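You operate a simulated robot arm through the tools that you are given. There is no shell and no other tool.

Carry out the task below with a simulated robot arm. There is one attempt and no reset: what you move stays moved.

Task
Put things in order on the rig end of the service bench. At the end: the yellow filter element from the rig end of the service bench stands where the socket key stood; the socket key stands where the gold brass plug stood; the brown carton (marked "CLIPS") from the rig end of the service bench is on the grey lidded box; the gold brass plug from the rig end of the service bench stands where the brown carton stood; the cream paper roll from the rig end of the service bench stands where the yellow filter element stood; whatever was shut is shut again. Leave all else as you found it, and nothing knocked over.

The check looks at the end state, three seconds after you hand in, the way a careful person would. Anything else that was tipped, shoved, dropped, spilled or broken makes it a failure.

Robot
A 7-joint arm with a two-finger parallel gripper, fixed in place. Base frame: the origin is at the foot of the arm, x ahead of it, y to its left, z up; the work surface is at about z = 0. Lengths are in mm, angles in degrees, forces in N, time in s.
With the tool pointing down near the work surface it reaches from about 220 to 580 mm from the base axis. Its first joint turns from -66.0 to 66.0 degrees. Payload 2.5 kg.
The tool frame sits at the grasp point between the pads (the TCP): z along the fingers, y along the line on which they close. The tips reach 23 mm beyond it. The gripper opens to 94 mm. The fingers are 38 mm wide and 10 mm thick; the gripper's body (54 by 96 mm) begins 39 mm behind the TCP.
Orientation is that of the tool frame in the base frame, as a unit quaternion [w, x, y, z]. With the fingers straight down and closing along the base's y, the tool's x points along the base's -x, its y along +y and its z along -z.

Tools
- The arm moves only by the tool jog_arm. Its argument "steps" is a list of rows, each an object of numbers (a shift or turn left out is 0, a gripper value left out holds the last): "rx", "ry", "rz": the turn, a rotation vector about the tool's x, y, z in degrees; "x", "y", "z": the shift along the tool's x, y, z in mm; "claw": the gripper command, from -1 (shut) to 1 (fully open), values between in proportion. In form: [{"rx": .., "ry": .., "rz": .., "x": .., "y": .., "z": .., "claw": ..}, ...]. A call has 1 to 20 rows; each row is the pose to reach, as a shift and turn from the pose commanded when the call began, along the tool's axes at that moment. Each row takes 0.2 s and may step no farther than 50 mm and 8.6 degrees from the row before; otherwise, or with a gripper value out of range, the whole call is refused. A pose out of reach is approached as far as the arm can. The call stops where the force on the tool passes 40 N (or 10 N more than at its start, if that is more) or the arm is blocked; 0.2 s more then pass. The fingers move at their own pace (about 108 mm/s each) and stop on an object; they squeeze with about 21 N. The grip force told is the motor's: it shows also when the fingers shut on nothing. Time passes only in rows, and 0.2 s behind the last, so rows that repeat a pose let the fingers close. The reply holds the time, the measured pose of the TCP, the force on the tool along the base axes, the opening and the grip force, in the units named above and with some noise, with the torque about the TCP (base axes, N m) and any sound that the robot's microphone picked up.
- Cameras (640 x 400 px; columns grow to the right, rows downward): "scene" is fixed at [110.6, -404.5, 537.9]; the picture's right is [0.88, -0.48, 0.00], its down [-0.30, -0.56, -0.77] and it looks along [0.37, 0.68, -0.64] (base axes); focal length 248 px, centre (320, 200). "wrist" rides on the gripper at [86, 16, -74] in the tool frame; the picture's right is [-0.18, 0.98, 0.00], its down [-0.58, -0.11, -0.81] and it looks along [-0.79, -0.15, 0.59] (tool axes); focal length 243 px, centre (320, 200). There is no depth. A picture from a camera that has moved, and an enlarged one, comes with that camera's place and axes in the base frame and with its lens.
- grab_frame(camera): a new picture of that camera. No time passes.
- enlarge(camera, box): a new picture of the part [left, top, right, bottom] of that camera's present view, enlarged. No time passes.
- close_job(): hands the job in; it is judged then, once.

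Nothing tells you positions but the pictures and the camera data. Unless the task says otherwise, let go and move clear before handing in.

The tools are called after "Emit:" by a JSON object that holds its "name" and its "arguments". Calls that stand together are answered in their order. jog_arm: Moves the arm, as the interface text tells. Its arguments: {"type":"object","properties":{"steps":{"type":"array"}},"required":["steps"]} The other tools are called the same way: grab_frame (camera) takes a picture; enlarge (camera, box) takes an enlarged picture of a part of a camera's view; close_job () hands the job in.

At the start:

```text
t: 0.0
eef_pos: [357.7, 61.3, 304.3]
tcp_rot: [0.0, 0.0, 1.0, 0.0]
wrist_force: [-0.8, 0.9, 0.6]
ft_torque: [-0.01, -0.01, -0.01]
finger_gap: 94.0
grasp_force: 0.0
```

scene: 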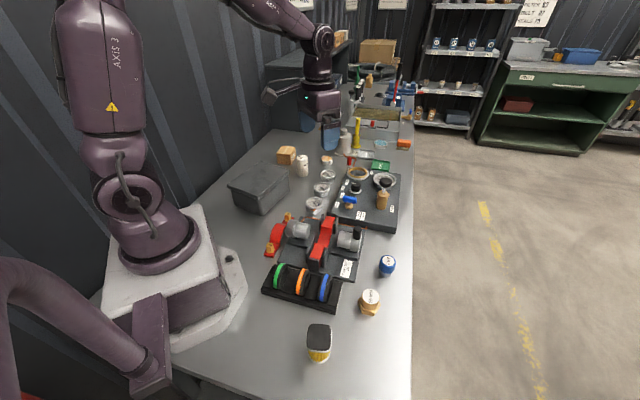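
wrist: 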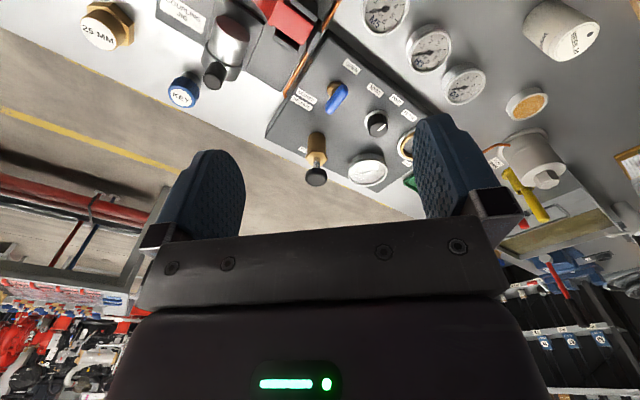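

I see a bench with a grey lidded box, a brown carton, a paper roll, gauges, a test rig, a spool rack, a blue key, a gold plug and a yellow filter. I'll look closer at each before moving anything.

Emit:
{"name": "enlarge", "arguments": {"camera": "scene", "box": [220, 130, 420, 255]}}

Emit:
{"name": "enlarge", "arguments": {"camera": "scene", "box": [240, 240, 440, 365]}}

Emit:
{"name": "enlarge", "arguments": {"camera": "scene", "box": [260, 50, 440, 162]}}

Emit:
{"name": "enlarge", "arguments": {"camera": "wrist", "box": [0, 0, 320, 200]}}

Emit:
{"name": "enlarge", "arguments": {"camera": "wrist", "box": [320, 0, 640, 200]}}

```text
3.20 times, centred on (320, 192) of scene
camera zoom: at [110.6, -404.5, 537.9], right [0.88, -0.48, 0.0], down [-0.3, -0.56, -0.77], along [0.37, 0.68, -0.64], focal length 792 px, centre (320, 224)
```

zoom: 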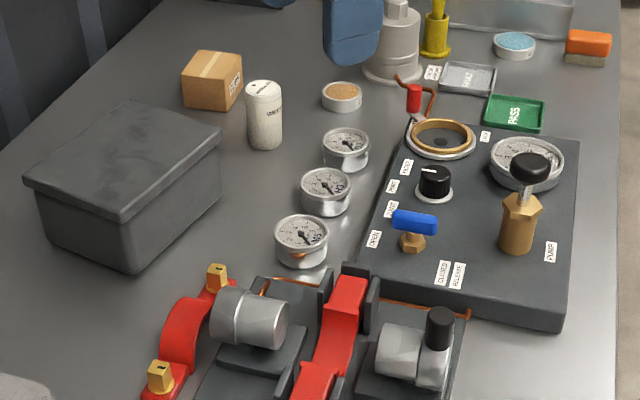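

```text
3.20 times, centred on (340, 302) of scene
camera zoom: at [110.6, -404.5, 537.9], right [0.88, -0.48, 0.0], down [-0.3, -0.56, -0.77], along [0.37, 0.68, -0.64], focal length 792 px, centre (256, -128)
```

zoom: 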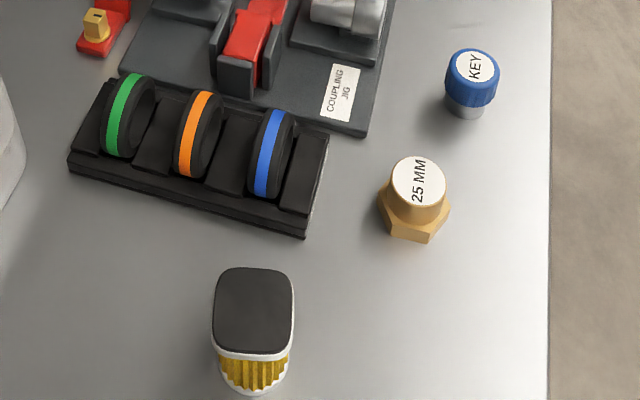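

```text
3.56 times, centred on (350, 106) of scene
camera zoom: at [110.6, -404.5, 537.9], right [0.88, -0.48, 0.0], down [-0.3, -0.56, -0.77], along [0.37, 0.68, -0.64], focal length 880 px, centre (213, 534)
```

zoom: 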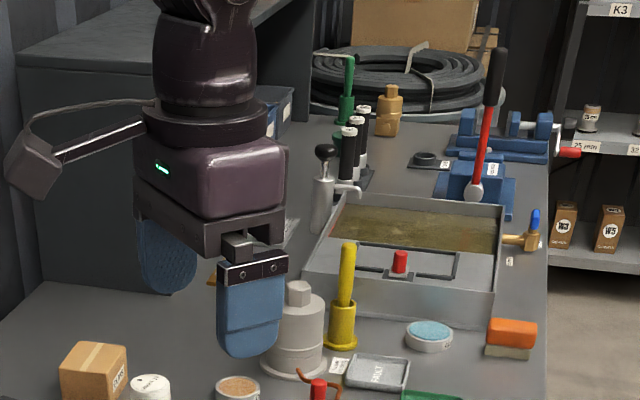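

```text
2.00 times, centred on (160, 100) of wrist
camera zoom: at [271.4, 76.6, 378.6], right [0.18, 0.98, 0.0], down [0.58, -0.11, 0.81], along [0.79, -0.15, -0.59], focal length 485 px, centre (640, 400)
```

zoom: 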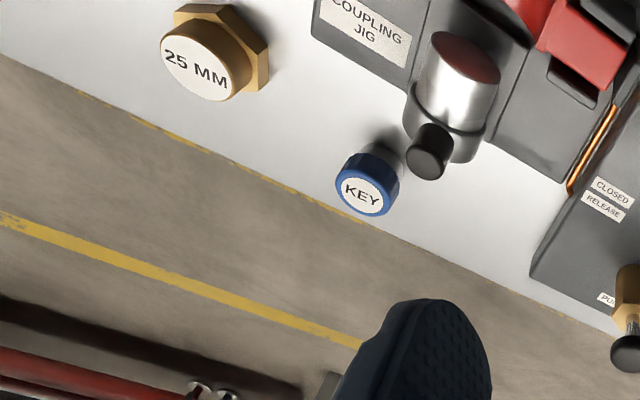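

```text
2.00 times, centred on (480, 100) of wrist
camera zoom: at [271.4, 76.6, 378.6], right [0.18, 0.98, 0.0], down [0.58, -0.11, 0.81], along [0.79, -0.15, -0.59], focal length 485 px, centre (0, 400)
```

zoom: 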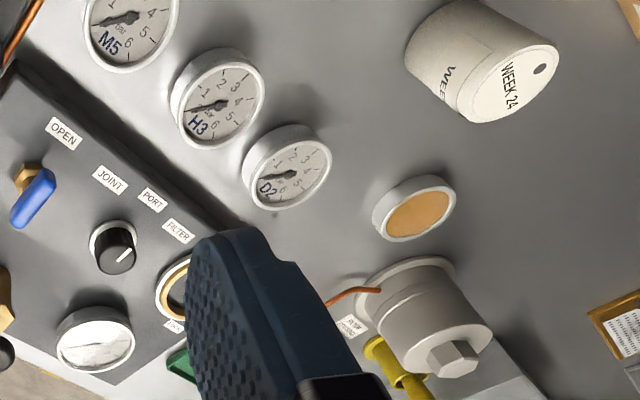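

The carton and the roll sit at the far left, near the reach limit. The filter, plug and key are on the right side. I'll enlarge each to fix their positions.

Emit:
{"name": "enlarge", "arguments": {"camera": "scene", "box": [265, 135, 345, 185]}}

Emit:
{"name": "enlarge", "arguments": {"camera": "scene", "box": [290, 315, 370, 365]}}

Emit:
{"name": "enlarge", "arguments": {"camera": "scene", "box": [335, 245, 431, 325]}}

Emit:
{"name": "enlarge", "arguments": {"camera": "scene", "box": [220, 150, 300, 220]}}

Emit:
{"name": "enlarge", "arguments": {"camera": "scene", "box": [255, 205, 375, 285]}}

```text
8.00 times, centred on (305, 160) of scene
camera zoom: at [110.6, -404.5, 537.9], right [0.88, -0.48, 0.0], down [-0.3, -0.56, -0.77], along [0.37, 0.68, -0.64], focal length 1981 px, centre (440, 520)
```

zoom: 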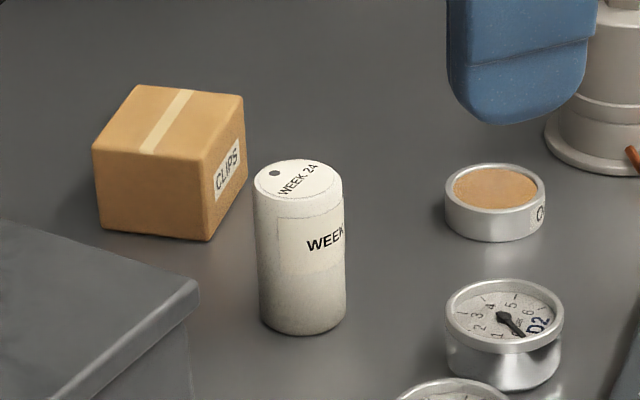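

```text
8.00 times, centred on (330, 340) of scene
camera zoom: at [110.6, -404.5, 537.9], right [0.88, -0.48, 0.0], down [-0.3, -0.56, -0.77], along [0.37, 0.68, -0.64], focal length 1981 px, centre (240, -920)
```

zoom: 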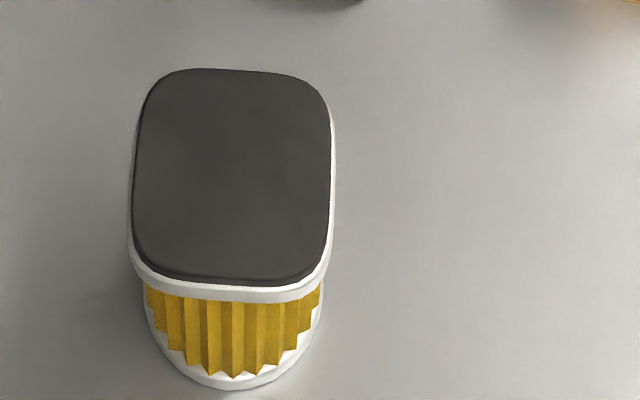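

```text
5.00 times, centred on (383, 285) of scene
camera zoom: at [110.6, -404.5, 537.9], right [0.88, -0.48, 0.0], down [-0.3, -0.56, -0.77], along [0.37, 0.68, -0.64], focal length 1238 px, centre (5, -225)
```

zoom: 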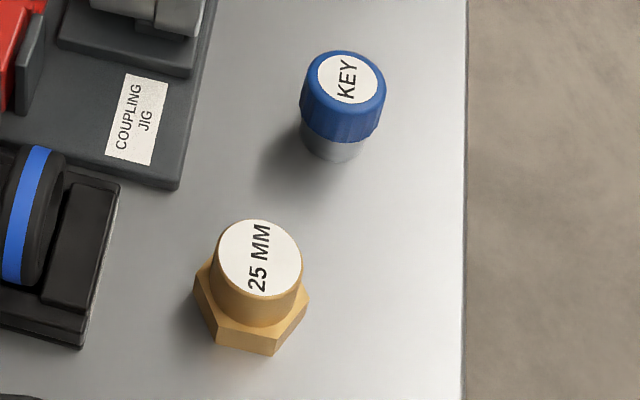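

```text
5.71 times, centred on (260, 185) of scene
camera zoom: at [110.6, -404.5, 537.9], right [0.88, -0.48, 0.0], down [-0.3, -0.56, -0.77], along [0.37, 0.68, -0.64], focal length 1415 px, centre (663, 286)
```

zoom: 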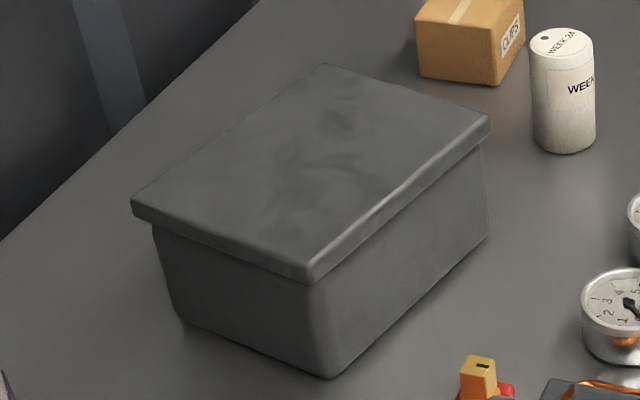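

```text
5.00 times, centred on (315, 245) of scene
camera zoom: at [110.6, -404.5, 537.9], right [0.88, -0.48, 0.0], down [-0.3, -0.56, -0.77], along [0.37, 0.68, -0.64], focal length 1238 px, centre (345, -25)
```

zoom: 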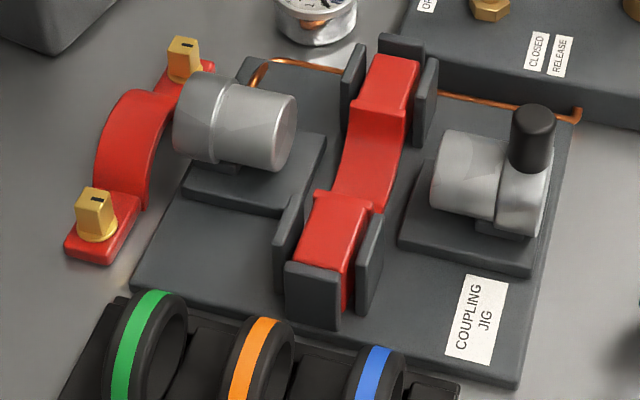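

I take the carton to be at about (426, 467), beyond the vertical-tool reach, and the roll at about (439, 344). I'll swing left at height and look at them with the wrist camera.

Emit:
{"name": "jog_arm", "arguments": {"steps": [{"x": 9.6, "y": 43, "rz": -7.8}, {"x": 19.2, "y": 86, "rz": -15.6}, {"x": 28.8, "y": 129, "rz": -23.4}, {"x": 38.4, "y": 172, "rz": -31.2}, {"x": 48, "y": 215, "rz": -39}, {"x": 57.7, "y": 258, "rz": -47}]}}

Emit:
{"name": "grab_frame", "arguments": {"camera": "wrist"}}

Emit:
{"name": "grab_frame", "arguments": {"camera": "scene"}}

```text
t: 1.4
eef_pos: [299.5, 321.1, 305.0]
tcp_rot: [0.0, -0.4, 0.917, 0.0]
wrist_force: [0.3, -0.1, 0.1]
ft_torque: [0.0, -0.01, -0.04]
finger_gap: 93.9
grasp_force: 0.2
```

```text
taken
camera wrist: at [229.8, 266.5, 378.5], right [-0.6, 0.8, 0.0], down [0.47, 0.35, 0.81], along [0.65, 0.48, -0.59], focal length 243 px, centre (320, 200)
```

wrist: 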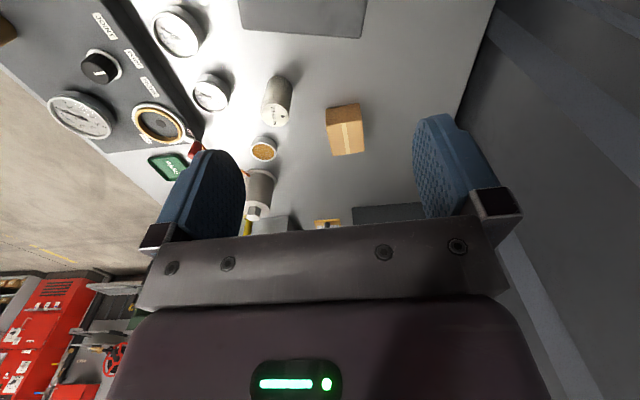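

```text
taken
```

scene: 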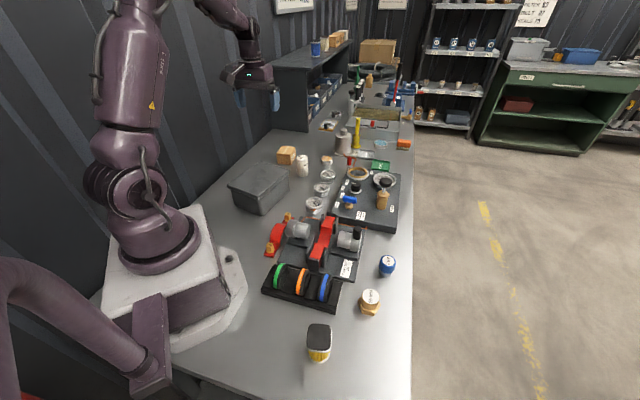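

Emit:
{"name": "enlarge", "arguments": {"camera": "wrist", "box": [220, 50, 420, 175]}}

```text
3.20 times, centred on (320, 112) of wrist
camera zoom: at [229.8, 266.5, 378.5], right [-0.6, 0.8, 0.0], down [0.47, 0.35, 0.81], along [0.65, 0.48, -0.59], focal length 776 px, centre (320, 480)
```

zoom: 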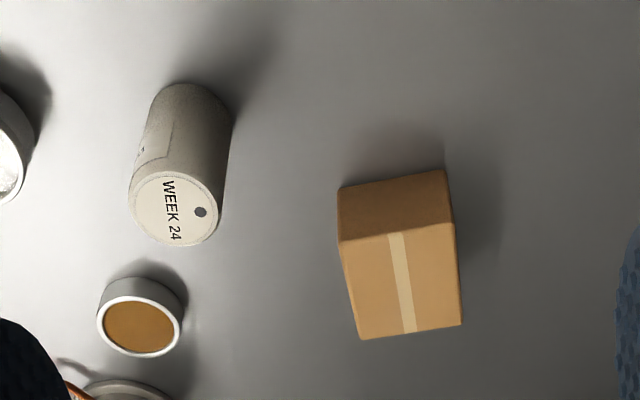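

The wrist view agrees: carton centre about (426, 467), 58 × 66 mm and 46 high; roll about (439.5, 340.5), 73 high. The carton needs an outward tilt, and I'd like the camera on the far side for clearance, so I'll test turning the tool half around at height.

Emit:
{"name": "jog_arm", "arguments": {"steps": [{"rz": -8.5}, {"rz": -17}, {"rz": -25.5}, {"rz": -34}, {"rz": -42.5}, {"rz": -51}, {"rz": -59.5}, {"rz": -68}, {"rz": -76.5}, {"rz": -85}, {"rz": -90}]}}

```text
t: 3.8
eef_pos: [299.2, 318.4, 304.9]
tcp_rot: [0.0, 0.931, -0.365, 0.0]
wrist_force: [0.1, -0.1, 0.3]
ft_torque: [0.0, -0.01, 0.02]
finger_gap: 94.1
grasp_force: 0.1
```

Emit:
{"name": "jog_arm", "arguments": {"steps": [{"rz": -8.5}, {"rz": -17}, {"rz": -25.5}, {"rz": -34}, {"rz": -42.5}, {"rz": -51}, {"rz": -59.5}, {"rz": -68}, {"rz": -76.5}, {"rz": -85}, {"rz": -90}]}}

Emit:
{"name": "grab_frame", "arguments": {"camera": "wrist"}}

Emit:
{"name": "grab_frame", "arguments": {"camera": "scene"}}

```text
t: 6.2
eef_pos: [301.2, 319.3, 305.5]
tcp_rot: [0.001, 0.916, 0.4, 0.0]
wrist_force: [0.1, 0.5, 0.2]
ft_torque: [0.0, 0.03, 0.02]
finger_gap: 94.0
grasp_force: 0.0
```

```text
taken
camera wrist: at [371.0, 370.8, 378.7], right [0.6, -0.8, 0.0], down [-0.48, -0.35, 0.81], along [-0.65, -0.48, -0.59], focal length 243 px, centre (320, 200)
```

wrist: 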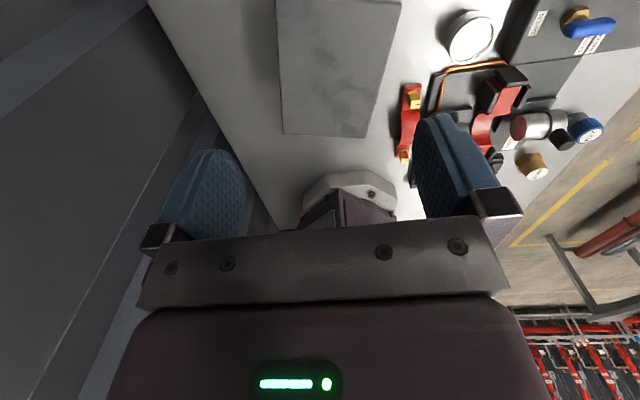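

```text
taken
```

scene: 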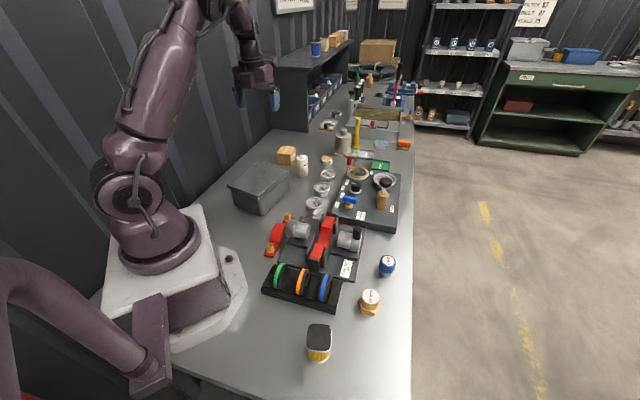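

The half turn works. Next I tilt the fingers 25° outward and move above the carton at z≈160 to check the reach.

Emit:
{"name": "jog_arm", "arguments": {"steps": [{"x": 32, "y": -1.5, "z": 24, "ry": 4.2, "rz": -0.2}, {"x": 64, "y": -3, "z": 48, "ry": 8.4, "rz": -0.4}, {"x": 97, "y": -4.5, "z": 72, "ry": 12.6, "rz": -0.6}, {"x": 129, "y": -6, "z": 96, "ry": 16.8, "rz": -0.8}, {"x": 161, "y": -7.5, "z": 120, "ry": 21, "rz": -0.9}, {"x": 193.6, "y": -8.9, "z": 144.3, "ry": 25, "rz": -1}]}}

Emit:
{"name": "grab_frame", "arguments": {"camera": "wrist"}}

Emit:
{"name": "enlarge", "arguments": {"camera": "scene", "box": [220, 80, 380, 180]}}

```text
t: 7.6
eef_pos: [425.7, 466.2, 161.4]
tcp_rot: [-0.086, 0.891, 0.397, 0.2]
wrist_force: [0.4, -0.6, 0.7]
ft_torque: [0.01, -0.03, 0.01]
finger_gap: 93.9
grasp_force: 0.1
```

```text
taken
camera wrist: at [469.9, 489.5, 264.6], right [0.62, -0.78, -0.07], down [-0.66, -0.57, 0.48], along [-0.42, -0.25, -0.87], focal length 243 px, centre (320, 200)
```

wrist: 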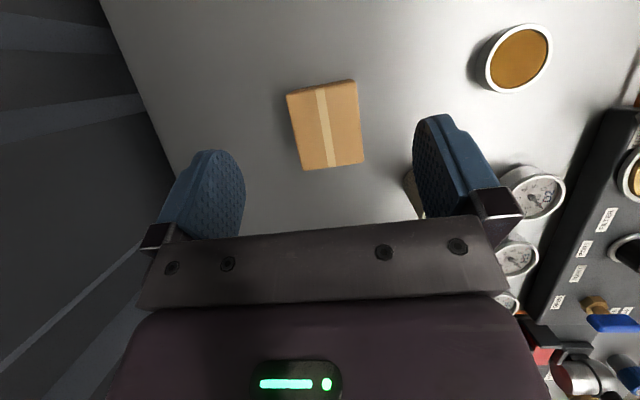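

```text
4.00 times, centred on (300, 130) of scene
camera zoom: at [110.6, -404.6, 537.9], right [0.88, -0.48, 0.0], down [-0.3, -0.56, -0.77], along [0.37, 0.68, -0.64], focal length 990 px, centre (400, 480)
```

zoom: 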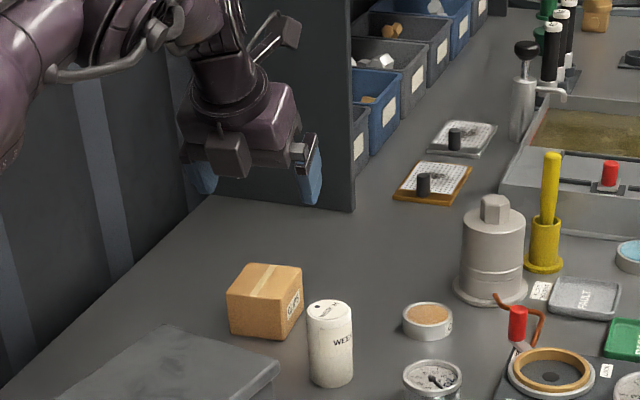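

Reach with tilt is fine, and the TCP is right over the carton at z 161. I'll go straight down to z≈36.

Emit:
{"name": "jog_arm", "arguments": {"steps": [{"x": -14.8, "z": 31.7}, {"x": -29.6, "z": 63.4}, {"x": -40.1, "z": 86.1}, {"x": -48.6, "z": 104.2}, {"x": -52.8, "z": 113.3}]}}

Emit:
{"name": "grab_frame", "arguments": {"camera": "wrist"}}

Emit:
{"name": "enlarge", "arguments": {"camera": "scene", "box": [220, 100, 380, 200]}}

```text
t: 8.8
eef_pos: [425.7, 466.0, 35.9]
tcp_rot: [-0.087, 0.892, 0.397, 0.198]
wrist_force: [0.2, -0.5, -0.5]
ft_torque: [-0.03, 0.01, 0.02]
finger_gap: 93.9
grasp_force: 0.1
```

```text
taken
camera wrist: at [469.2, 490.4, 138.8], right [0.62, -0.78, -0.07], down [-0.66, -0.57, 0.48], along [-0.42, -0.25, -0.87], focal length 243 px, centre (320, 200)
```

wrist: 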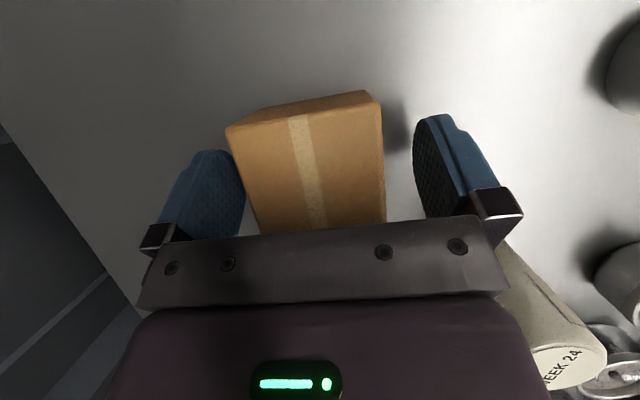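

```text
4.00 times, centred on (300, 150) of scene
camera zoom: at [110.6, -404.5, 537.9], right [0.88, -0.48, 0.0], down [-0.3, -0.56, -0.77], along [0.37, 0.68, -0.64], focal length 990 px, centre (400, 400)
```

zoom: 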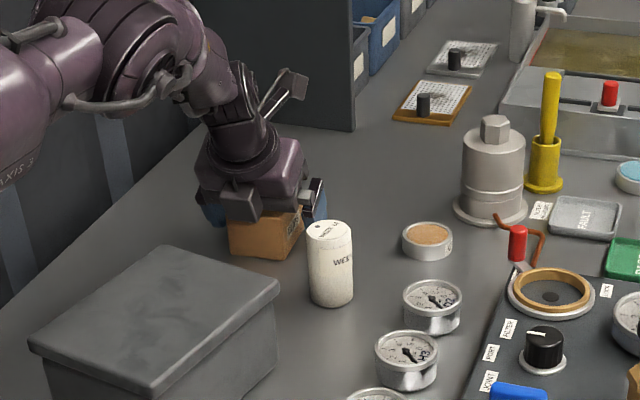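

The carton is between the pads. I'll close on it.

Emit:
{"name": "jog_arm", "arguments": {"steps": [{"claw": -1}, {"claw": -1}, {"claw": -1}, {"claw": -1}]}}

Emit:
{"name": "grab_frame", "arguments": {"camera": "wrist"}}

```text
t: 9.8
eef_pos: [425.3, 465.7, 35.6]
tcp_rot: [-0.087, 0.892, 0.397, 0.199]
wrist_force: [0.1, 0.4, -0.1]
ft_torque: [0.04, 0.0, -0.03]
finger_gap: 59.8
grasp_force: 21.5
```

```text
taken
camera wrist: at [469.2, 490.4, 139.1], right [0.62, -0.78, -0.07], down [-0.66, -0.57, 0.48], along [-0.42, -0.25, -0.87], focal length 243 px, centre (320, 200)
```

wrist: 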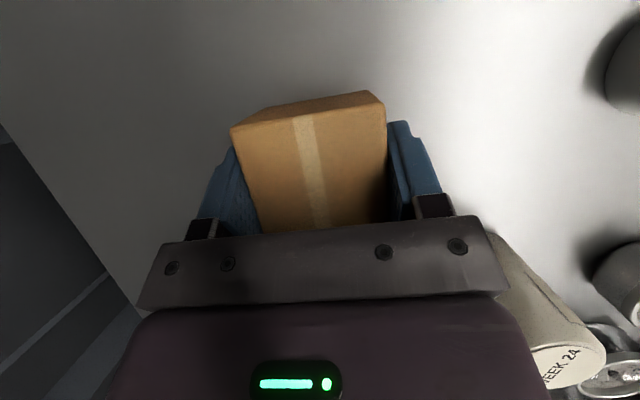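

Gripped at 59.8 mm. I'll lift straight up 150 mm and check.

Emit:
{"name": "jog_arm", "arguments": {"steps": [{"x": 6.3, "z": -13.6}, {"x": 21, "z": -45}, {"x": 42, "z": -90}, {"x": 63.4, "z": -135.9}]}}

Emit:
{"name": "enlarge", "arguments": {"camera": "scene", "box": [200, 80, 360, 220]}}

```text
refused: row 4 steps farther than a row can; nothing moved
```

```text
2.86 times, centred on (280, 150) of scene
camera zoom: at [110.6, -404.5, 537.9], right [0.88, -0.48, 0.0], down [-0.3, -0.56, -0.77], along [0.37, 0.68, -0.64], focal length 708 px, centre (434, 343)
```

zoom: 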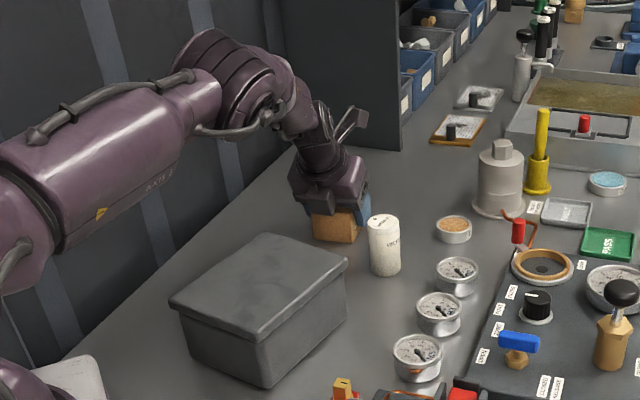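

One row stepped slightly too far, so nothing moved. I'll repeat the lift with smaller steps.

Emit:
{"name": "jog_arm", "arguments": {"steps": [{"x": 6.3, "z": -13.6}, {"x": 20, "z": -43}, {"x": 36, "z": -77}, {"x": 50, "z": -107}, {"x": 63.4, "z": -135.9}]}}

Emit:
{"name": "enlarge", "arguments": {"camera": "scene", "box": [200, 80, 360, 220]}}

Emit:
{"name": "grab_frame", "arguments": {"camera": "wrist"}}

```text
t: 11.0
eef_pos: [425.1, 466.3, 186.2]
tcp_rot: [-0.086, 0.892, 0.397, 0.197]
wrist_force: [-0.1, -0.6, -1.8]
ft_torque: [0.01, 0.02, -0.01]
finger_gap: 59.7
grasp_force: 21.1
```

```text
2.86 times, centred on (280, 150) of scene
camera zoom: at [110.6, -404.5, 537.9], right [0.88, -0.48, 0.0], down [-0.3, -0.56, -0.77], along [0.37, 0.68, -0.64], focal length 708 px, centre (434, 343)
```

zoom: 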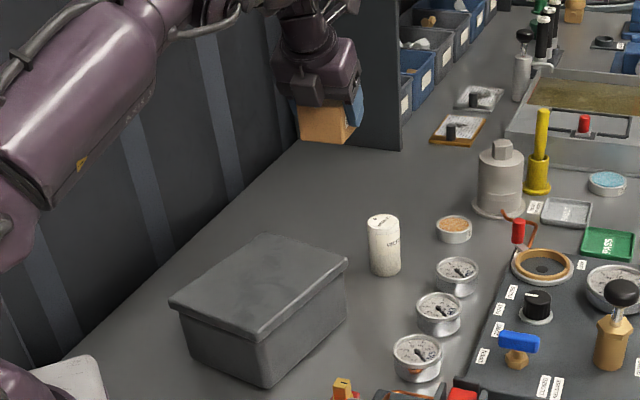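

```text
taken
camera wrist: at [468.2, 490.3, 289.3], right [0.62, -0.78, -0.07], down [-0.66, -0.57, 0.49], along [-0.42, -0.25, -0.87], focal length 243 px, centre (320, 200)
```

wrist: 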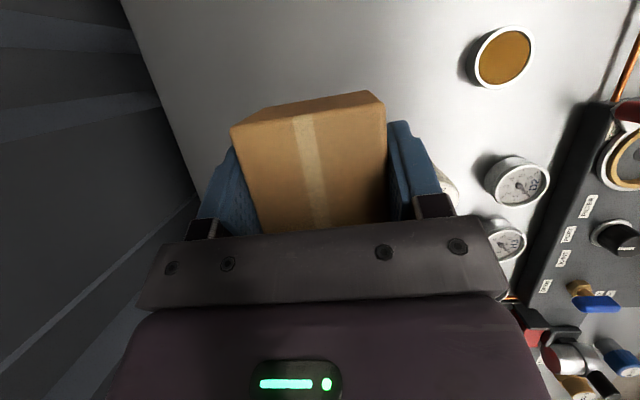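

The carton is held level. I'll carry it over the centre of the box lid, about (256, 267), staying at the same height.

Emit:
{"name": "jog_arm", "arguments": {"steps": [{"x": -39.5, "y": 1.2, "z": -18.4}, {"x": -79, "y": 2.4, "z": -36.8}, {"x": -118.5, "y": 3.5, "z": -55.2}, {"x": -158, "y": 4.7, "z": -73.7}, {"x": -197.5, "y": 5.8, "z": -92.1}, {"x": -236.9, "y": 7, "z": -110.5}]}}

Emit:
{"name": "enlarge", "arguments": {"camera": "scene", "box": [200, 120, 328, 220]}}

Emit:
{"name": "grab_frame", "arguments": {"camera": "wrist"}}

```text
t: 12.4
eef_pos: [255.4, 266.2, 184.8]
tcp_rot: [-0.086, 0.892, 0.397, 0.198]
wrist_force: [0.2, -0.6, -0.7]
ft_torque: [0.04, -0.02, 0.0]
finger_gap: 59.7
grasp_force: 20.8
```

```text
4.00 times, centred on (264, 170) of scene
camera zoom: at [110.6, -404.5, 537.9], right [0.88, -0.48, 0.0], down [-0.3, -0.56, -0.77], along [0.37, 0.68, -0.64], focal length 990 px, centre (544, 320)
```

zoom: 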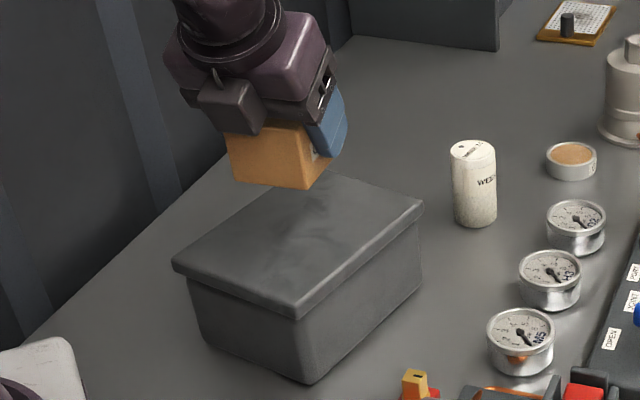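

```text
taken
camera wrist: at [298.5, 290.4, 288.2], right [0.62, -0.78, -0.07], down [-0.66, -0.57, 0.48], along [-0.42, -0.25, -0.87], focal length 243 px, centre (320, 200)
```

wrist: 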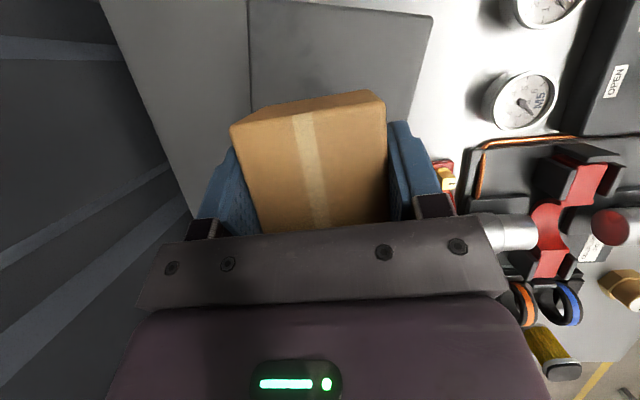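

Emit:
{"name": "jog_arm", "arguments": {"steps": [{"x": -11.4, "z": 24.5}, {"x": -19, "z": 40.8}, {"x": -22.4, "z": 48}]}}

Emit:
{"name": "enlarge", "arguments": {"camera": "scene", "box": [220, 140, 316, 215]}}

```text
t: 13.2
eef_pos: [256.3, 266.9, 131.8]
tcp_rot: [-0.086, 0.892, 0.397, 0.199]
wrist_force: [0.2, 0.0, -2.0]
ft_torque: [0.03, 0.02, -0.03]
finger_gap: 60.0
grasp_force: 21.2
```

```text
5.33 times, centred on (268, 178) of scene
camera zoom: at [110.6, -404.5, 537.9], right [0.88, -0.48, 0.0], down [-0.3, -0.56, -0.77], along [0.37, 0.68, -0.64], focal length 1321 px, centre (597, 320)
```

zoom: 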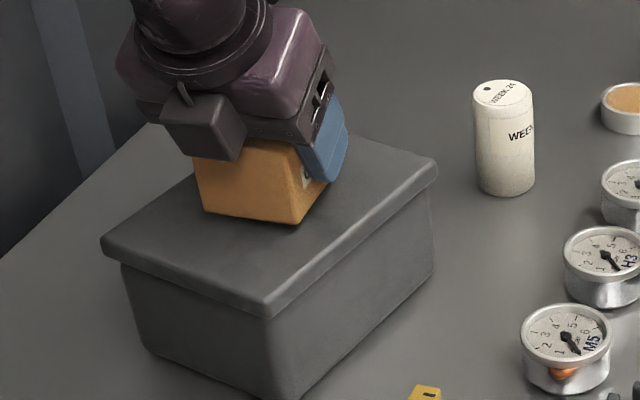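

Emit:
{"name": "jog_arm", "arguments": {"steps": [{"x": -0.8, "z": 1.8}, {"x": -1.7, "z": 3.6}]}}

Emit:
{"name": "jog_arm", "arguments": {"steps": [{"x": -0.4, "z": 0.9}, {"x": -0.8, "z": 1.8}]}}

```text
t: 13.8
eef_pos: [257.4, 267.7, 128.7]
tcp_rot: [-0.086, 0.892, 0.398, 0.198]
wrist_force: [0.4, 0.4, -1.6]
ft_torque: [-0.01, 0.0, -0.01]
finger_gap: 59.7
grasp_force: 21.1
```

```text
t: 14.4
eef_pos: [255.8, 267.0, 126.8]
tcp_rot: [-0.086, 0.892, 0.397, 0.199]
wrist_force: [-0.7, 0.4, -1.9]
ft_torque: [0.0, -0.03, -0.02]
finger_gap: 59.8
grasp_force: 20.8
```

Emit:
{"name": "jog_arm", "arguments": {"steps": [{"x": -0.4, "z": 0.9}, {"x": -0.4, "z": 0.9}]}}

Emit:
{"name": "jog_arm", "arguments": {"steps": [{"x": -0.4, "z": 0.9}, {"x": -0.4, "z": 0.9}]}}

Emit:
{"name": "jog_arm", "arguments": {"steps": [{"x": -0.4, "z": 0.9}, {"x": -0.4, "z": 0.9}]}}

Emit:
{"name": "enlarge", "arguments": {"camera": "scene", "box": [235, 160, 299, 210]}}

```text
t: 15.0
eef_pos: [255.7, 267.8, 125.5]
tcp_rot: [-0.087, 0.891, 0.398, 0.199]
wrist_force: [-1.1, -2.9, 9.0]
ft_torque: [0.1, 0.32, 0.09]
finger_gap: 60.0
grasp_force: 21.3
```

```text
t: 15.6
eef_pos: [256.4, 268.9, 125.3]
tcp_rot: [-0.087, 0.892, 0.397, 0.199]
wrist_force: [-3.6, -5.6, 21.7]
ft_torque: [0.11, 0.16, -0.02]
finger_gap: 59.9
grasp_force: 20.9
```

```text
t: 16.2
eef_pos: [255.9, 267.8, 124.7]
tcp_rot: [-0.087, 0.892, 0.397, 0.199]
wrist_force: [-0.2, 1.0, 23.0]
ft_torque: [0.09, 0.11, -0.07]
finger_gap: 60.1
grasp_force: 21.3
```

```text
8.00 times, centred on (267, 185) of scene
camera zoom: at [110.5, -404.6, 537.9], right [0.88, -0.48, 0.0], down [-0.3, -0.56, -0.77], along [0.37, 0.68, -0.64], focal length 1981 px, centre (744, 320)
```

zoom: 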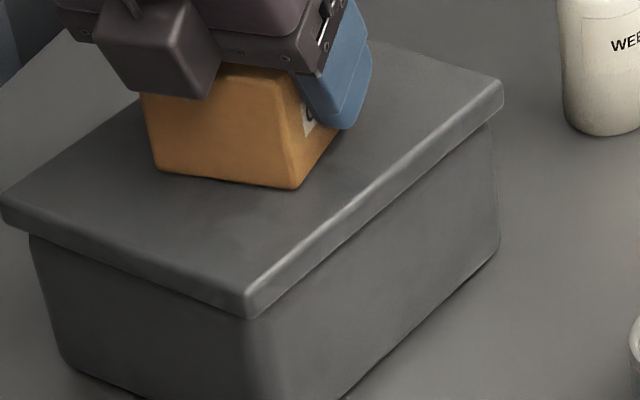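

Contact with the lid is made. I'll back off the pressure slightly, then open and move clear.

Emit:
{"name": "jog_arm", "arguments": {"steps": [{"x": 0.7, "z": -1.5}, {"x": 0.7, "z": -1.5}]}}

Emit:
{"name": "jog_arm", "arguments": {"steps": [{"claw": 0}, {"claw": 0.6}, {"claw": 1}, {"claw": 1}]}}

Emit:
{"name": "enlarge", "arguments": {"camera": "scene", "box": [220, 140, 316, 215]}}

Emit:
{"name": "grab_frame", "arguments": {"camera": "wrist"}}

```text
t: 16.8
eef_pos: [255.1, 266.8, 125.4]
tcp_rot: [-0.085, 0.892, 0.397, 0.198]
wrist_force: [0.7, 1.7, 3.3]
ft_torque: [0.22, 0.0, -0.04]
finger_gap: 59.9
grasp_force: 21.2
```

```text
t: 17.8
eef_pos: [255.9, 267.6, 125.8]
tcp_rot: [-0.087, 0.892, 0.397, 0.198]
wrist_force: [0.5, 0.0, 0.3]
ft_torque: [0.0, 0.01, 0.01]
finger_gap: 93.8
grasp_force: 0.1
```

```text
5.33 times, centred on (268, 178) of scene
camera zoom: at [110.6, -404.5, 537.9], right [0.88, -0.48, 0.0], down [-0.3, -0.56, -0.77], along [0.37, 0.68, -0.64], focal length 1321 px, centre (597, 320)
```

zoom: 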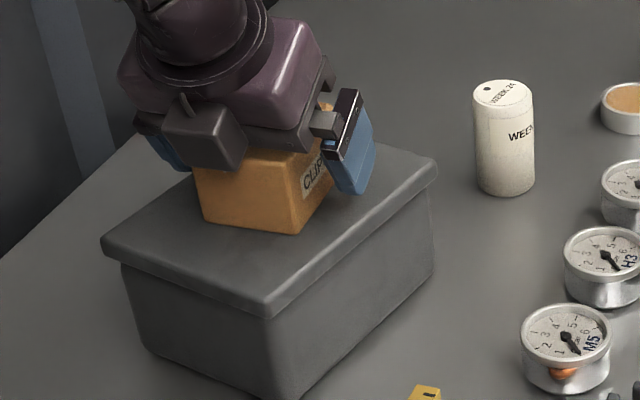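

```text
taken
camera wrist: at [299.1, 291.7, 228.8], right [0.62, -0.78, -0.07], down [-0.66, -0.57, 0.48], along [-0.42, -0.25, -0.87], focal length 243 px, centre (320, 200)
```

wrist: 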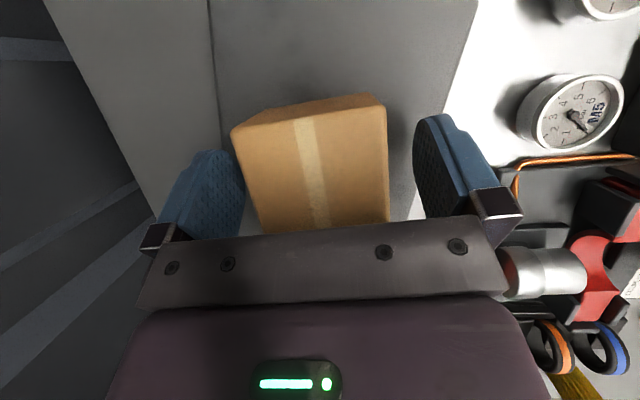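

The carton sits flat on the lid and released cleanly. I'll lift straight clear, then swing across to the brass plug with the same tilt.

Emit:
{"name": "jog_arm", "arguments": {"steps": [{"x": 8.5, "z": -18.1}, {"x": 25.4, "z": -54.4}, {"x": 42.3, "z": -90.6}, {"x": 50.7, "z": -108.8}]}}

Emit:
{"name": "jog_arm", "arguments": {"steps": [{"x": -23.1, "y": 32.2, "z": -10.8, "rx": -2.85, "rz": 6.12}, {"x": -46.2, "y": 64.3, "z": -21.6, "rx": -5.7, "rz": 12.2}, {"x": -69.4, "y": 96.5, "z": -32.3, "rx": -8.55, "rz": 18.4}, {"x": -92.5, "y": 128.7, "z": -43.1, "rx": -11.4, "rz": 24.5}, {"x": -115.6, "y": 160.8, "z": -53.9, "rx": -14.25, "rz": 30.6}, {"x": -138.8, "y": 193, "z": -64.7, "rx": -17.1, "rz": 36.7}, {"x": -161.9, "y": 225.2, "z": -75.5, "rx": -19.95, "rz": 42.8}, {"x": -185, "y": 257.3, "z": -86.3, "rx": -22.8, "rz": 48.9}, {"x": -208.1, "y": 289.5, "z": -97, "rx": -25.65, "rz": 55}, {"x": -231.3, "y": 321.7, "z": -107.8, "rx": -28.5, "rz": 61.2}, {"x": -254.4, "y": 353.8, "z": -118.6, "rx": -31.35, "rz": 67.3}, {"x": -277.5, "y": 386, "z": -129.4, "rx": -34.2, "rz": 73.4}]}}

Emit:
{"name": "grab_frame", "arguments": {"camera": "wrist"}}

Emit:
{"name": "grab_frame", "arguments": {"camera": "scene"}}

```text
t: 18.8
eef_pos: [255.0, 267.5, 244.9]
tcp_rot: [-0.086, 0.891, 0.398, 0.198]
wrist_force: [0.4, -0.1, 0.7]
ft_torque: [0.03, -0.04, -0.01]
finger_gap: 94.0
grasp_force: 0.1
```

```text
t: 21.4
eef_pos: [426.1, -219.4, 246.4]
tcp_rot: [0.063, 0.935, -0.277, 0.21]
wrist_force: [0.6, 0.3, 0.6]
ft_torque: [-0.01, -0.05, -0.01]
finger_gap: 93.9
grasp_force: 0.1
out of reach, approached as far as the arm can: row 8, 9, 10, 11, 12
```

```text
taken
camera wrist: at [457.0, -258.1, 349.7], right [-0.68, -0.73, -0.08], down [-0.67, 0.57, 0.48], along [-0.31, 0.38, -0.87], focal length 243 px, centre (320, 200)
```

wrist: 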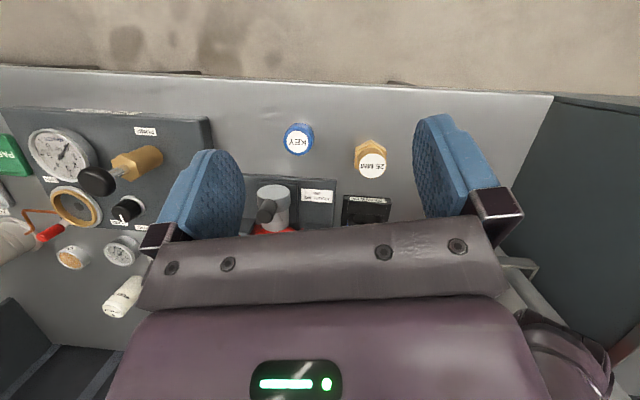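

```text
taken
```

scene: 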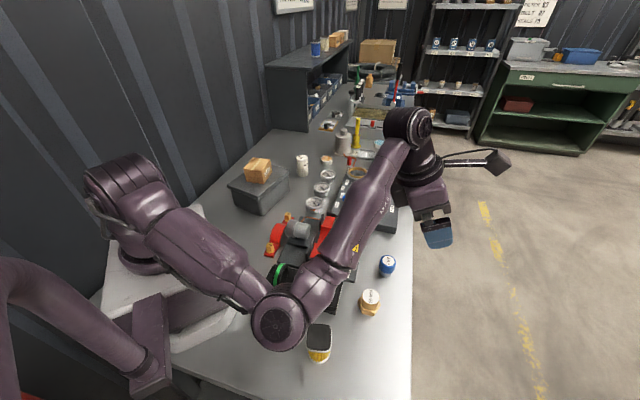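

The carton is in place, but carrying the flipped tool to the right ran the arm against its joint range. The TCP is at (426, −219) and nothing was touched. I'll retrace the path to the left and undo the flip there.

Emit:
{"name": "jog_arm", "arguments": {"steps": [{"x": -25.2, "y": -30.3, "z": -11.75, "rx": 2.85, "rz": -6.12}, {"x": -50.4, "y": -60.5, "z": -23.5, "rx": 5.7, "rz": -12.2}, {"x": -75.6, "y": -90.8, "z": -35.3, "rx": 8.55, "rz": -18.4}, {"x": -100.8, "y": -121, "z": -47, "rx": 11.4, "rz": -24.5}]}}

Emit:
{"name": "grab_frame", "arguments": {"camera": "scene"}}

```text
t: 22.4
eef_pos: [399.0, -54.8, 247.7]
tcp_rot: [0.012, 0.975, -0.05, 0.216]
wrist_force: [0.3, 0.5, 0.5]
ft_torque: [-0.03, 0.02, -0.01]
finger_gap: 93.9
grasp_force: 0.0
```

```text
taken
```

scene: 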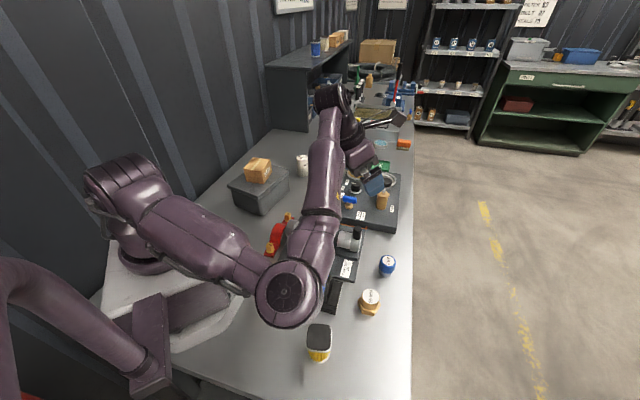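

Emit:
{"name": "jog_arm", "arguments": {"steps": [{"x": -25, "y": -32, "z": -11.75, "rx": 2.85, "rz": -6.12}, {"x": -50, "y": -64, "z": -23.5, "rx": 5.7, "rz": -12.2}, {"x": -75, "y": -96, "z": -35.3, "rx": 8.55, "rz": -18.4}, {"x": -100, "y": -128, "z": -47, "rx": 11.4, "rz": -24.5}]}}

Emit:
{"name": "grab_frame", "arguments": {"camera": "scene"}}

```text
t: 23.4
eef_pos: [302.6, 83.9, 247.3]
tcp_rot: [-0.038, 0.96, 0.18, 0.213]
wrist_force: [-0.3, -0.9, 1.1]
ft_torque: [0.0, -0.02, 0.02]
finger_gap: 93.8
grasp_force: 0.0
```

```text
taken
```

scene: 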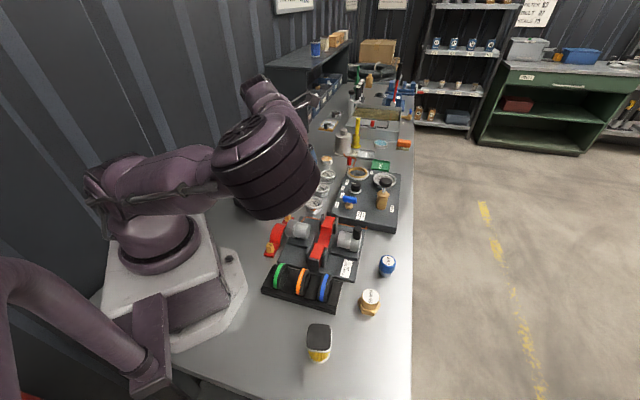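

Emit:
{"name": "jog_arm", "arguments": {"steps": [{"x": 16.4, "y": -33.8, "z": -5.9, "rx": 1.9, "rz": -4.1}, {"x": 32.7, "y": -67.6, "z": -11.7, "rx": 3.8, "rz": -8.2}, {"x": 49, "y": -101.4, "z": -17.6, "rx": 5.7, "rz": -12.3}, {"x": 65.4, "y": -135.3, "z": -23.4, "rx": 7.5, "rz": -16.3}, {"x": 81.8, "y": -169, "z": -29.3, "rx": 9.4, "rz": -20.4}, {"x": 98.1, "y": -202.9, "z": -35.1, "rx": 11.3, "rz": -24.5}]}}

Emit:
{"name": "grab_frame", "arguments": {"camera": "scene"}}

Emit:
{"name": "grab_frame", "arguments": {"camera": "wrist"}}

```text
t: 24.8
eef_pos: [299.9, 299.0, 320.6]
tcp_rot: [-0.084, 0.892, 0.398, 0.198]
wrist_force: [-0.1, 0.0, 0.1]
ft_torque: [0.0, 0.0, 0.03]
finger_gap: 93.9
grasp_force: 0.0
```

```text
taken
```

scene: 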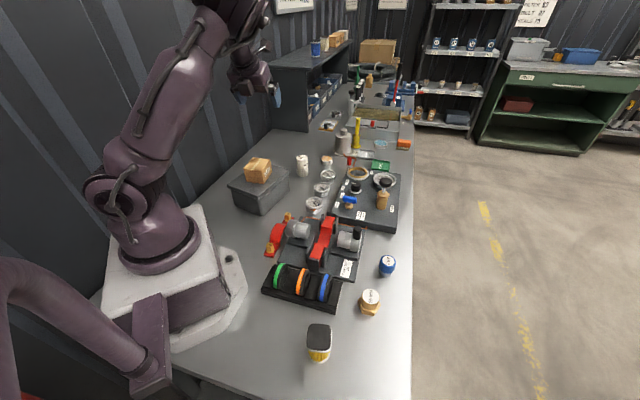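

```text
taken
camera wrist: at [341.9, 323.0, 423.7], right [0.62, -0.78, -0.07], down [-0.66, -0.57, 0.49], along [-0.42, -0.25, -0.87], focal length 243 px, centre (320, 200)
```

wrist: 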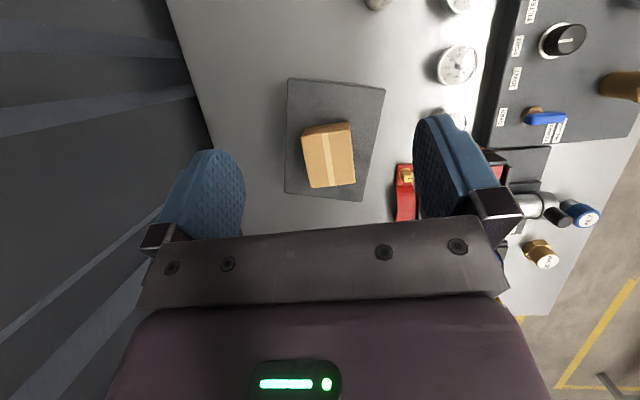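

Back in a good configuration. I'll unflip by turning about the vertical, keeping the tilt fixed relative to the tool.

Emit:
{"name": "jog_arm", "arguments": {"steps": [{"rx": -3.47, "rz": 7.43}, {"rx": -6.93, "rz": 14.86}, {"rx": -10.4, "rz": 22.3}, {"rx": -13.86, "rz": 29.7}, {"rx": -17.3, "rz": 37.2}, {"rx": -20.8, "rz": 44.6}, {"rx": -24.3, "rz": 52}, {"rx": -27.7, "rz": 59.5}, {"rx": -31.2, "rz": 66.9}, {"rx": -34.7, "rz": 74.3}, {"rx": -38, "rz": 81.6}]}}

Emit:
{"name": "jog_arm", "arguments": {"steps": [{"rx": -3.47, "rz": 7.43}, {"rx": -6.93, "rz": 14.86}, {"rx": -10.4, "rz": 22.3}, {"rx": -13.86, "rz": 29.7}, {"rx": -17.3, "rz": 37.2}, {"rx": -20.8, "rz": 44.6}, {"rx": -24.3, "rz": 52}, {"rx": -27.7, "rz": 59.5}, {"rx": -31.2, "rz": 66.9}, {"rx": -34.7, "rz": 74.3}, {"rx": -38, "rz": 81.6}]}}

Emit:
{"name": "grab_frame", "arguments": {"camera": "scene"}}

Emit:
{"name": "grab_frame", "arguments": {"camera": "wrist"}}

```text
t: 27.2
eef_pos: [298.8, 298.8, 321.1]
tcp_rot: [0.078, 0.911, -0.351, 0.204]
wrist_force: [0.9, 0.4, 0.8]
ft_torque: [0.03, -0.04, 0.0]
finger_gap: 94.4
grasp_force: 0.0
```

```text
t: 29.6
eef_pos: [299.2, 298.2, 320.5]
tcp_rot: [-0.197, -0.395, 0.893, -0.09]
wrist_force: [-0.2, -0.5, 0.7]
ft_torque: [-0.03, 0.01, -0.02]
finger_gap: 94.2
grasp_force: 0.0
```

```text
taken
```

scene: 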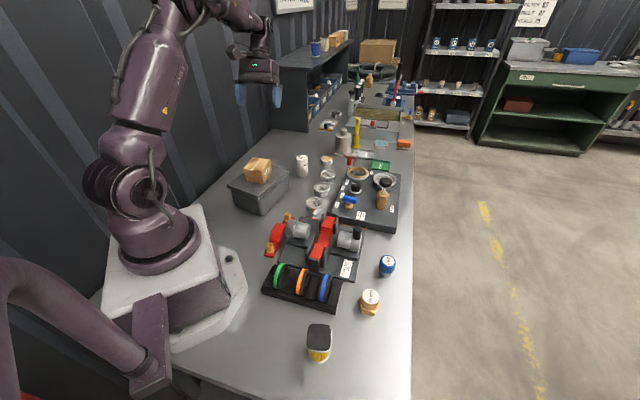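

```text
taken
camera wrist: at [255.3, 275.3, 422.9], right [-0.62, 0.78, -0.08], down [0.66, 0.57, 0.49], along [0.43, 0.24, -0.87], focal length 243 px, centre (320, 200)
```

wrist: 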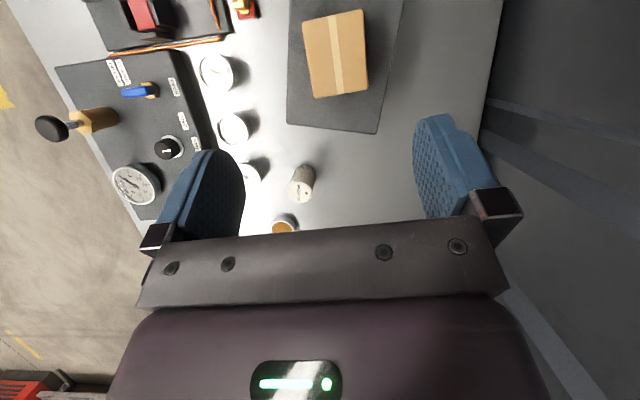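

Unflip worked. Now I swing to a hover above the brass plug, about (337, −219) at z≈220, with the fingers tilted toward the base.

Emit:
{"name": "jog_arm", "arguments": {"steps": [{"x": 21.8, "y": -28.7, "z": 18.65, "rx": -2.63, "rz": 5.65}, {"x": 43.6, "y": -57.4, "z": 37.3, "rx": -5.26, "rz": 11.3}, {"x": 65.4, "y": -86.2, "z": 56, "rx": -7.9, "rz": 16.9}, {"x": 87.2, "y": -114.9, "z": 74.6, "rx": -10.5, "rz": 22.6}, {"x": 109, "y": -143.6, "z": 93.3, "rx": -13.2, "rz": 28.2}, {"x": 130.8, "y": -172.3, "z": 111.9, "rx": -15.8, "rz": 33.9}, {"x": 152.6, "y": -201, "z": 130.6, "rx": -18.4, "rz": 39.5}, {"x": 174.4, "y": -229.8, "z": 149.2, "rx": -21, "rz": 45.2}, {"x": 196.2, "y": -258.5, "z": 167.9, "rx": -23.7, "rz": 50.8}, {"x": 218, "y": -287.2, "z": 186.5, "rx": -26.3, "rz": 56.5}, {"x": 239.8, "y": -315.9, "z": 205.2, "rx": -28.9, "rz": 62.1}, {"x": 261.6, "y": -344.7, "z": 223.8, "rx": -31.6, "rz": 67.8}, {"x": 283.4, "y": -373.4, "z": 242.5, "rx": -34.2, "rz": 73.4}]}}

Emit:
{"name": "grab_frame", "arguments": {"camera": "scene"}}

Emit:
{"name": "grab_frame", "arguments": {"camera": "wrist"}}

```text
t: 32.4
eef_pos: [337.2, -218.7, 223.4]
tcp_rot: [-0.205, 0.278, 0.936, 0.061]
wrist_force: [-0.3, 0.0, -1.3]
ft_torque: [0.01, 0.0, -0.02]
finger_gap: 93.9
grasp_force: 0.2
```

```text
taken
```

scene: 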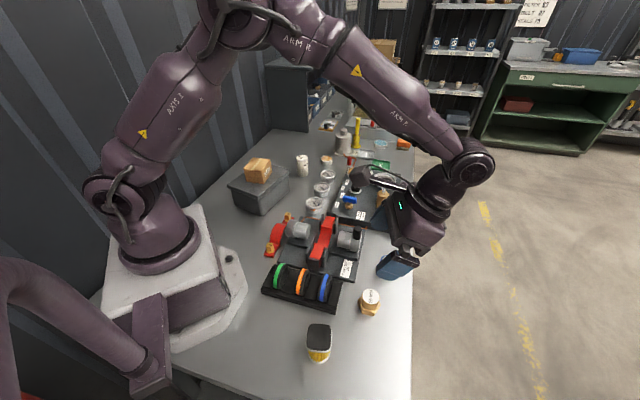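

```text
taken
camera wrist: at [306.7, -178.5, 325.3], right [0.68, 0.73, -0.08], down [0.67, -0.56, 0.49], along [0.32, -0.38, -0.87], focal length 243 px, centre (320, 200)
```

wrist: 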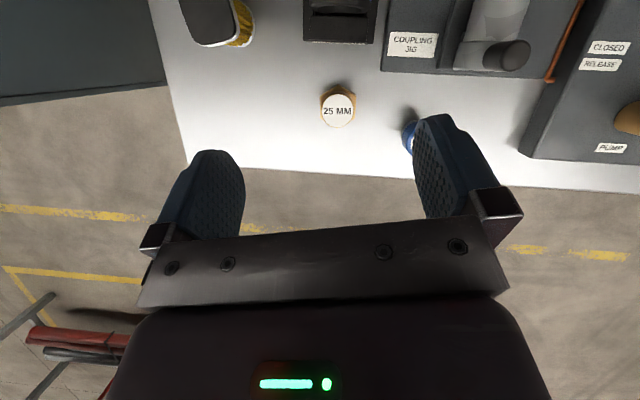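

Emit:
{"name": "enlarge", "arguments": {"camera": "wrist", "box": [290, 70, 386, 130]}}

Emit:
{"name": "enlarge", "arguments": {"camera": "wrist", "box": [160, 0, 320, 100]}}

Emit:
{"name": "enlarge", "arguments": {"camera": "scene", "box": [340, 270, 404, 320]}}

```text
6.67 times, centred on (338, 100) of wrist
camera zoom: at [306.7, -178.5, 325.3], right [0.68, 0.73, -0.08], down [0.67, -0.56, 0.49], along [0.32, -0.38, -0.87], focal length 1618 px, centre (200, 867)
```

zoom: 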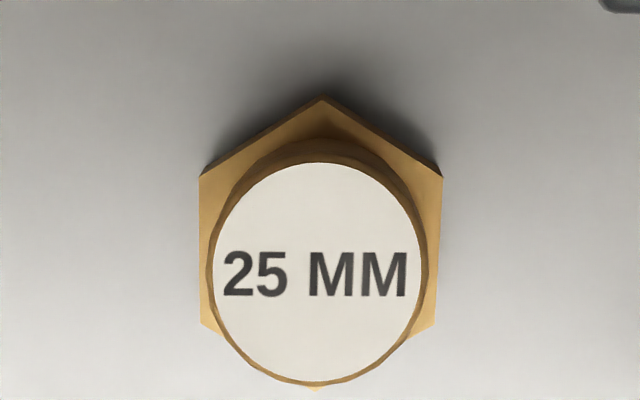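

```text
4.00 times, centred on (240, 50) of wrist
camera zoom: at [306.7, -178.5, 325.3], right [0.68, 0.73, -0.08], down [0.67, -0.56, 0.49], along [0.32, -0.38, -0.87], focal length 970 px, centre (640, 800)
```

zoom: 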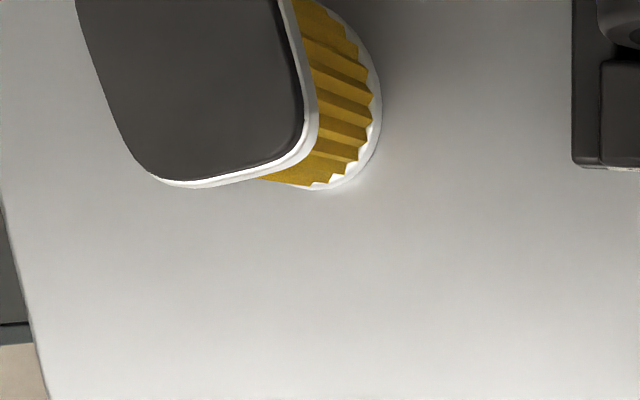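

```text
8.00 times, centred on (372, 295) of scene
camera zoom: at [110.6, -404.5, 537.9], right [0.88, -0.48, 0.0], down [-0.3, -0.56, -0.77], along [0.37, 0.68, -0.64], focal length 1981 px, centre (-96, -560)
```

zoom: 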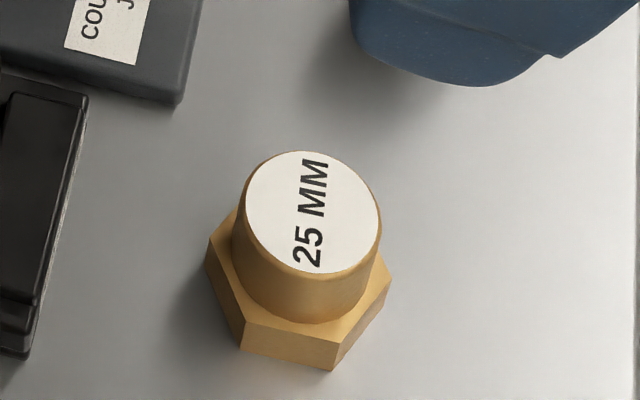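

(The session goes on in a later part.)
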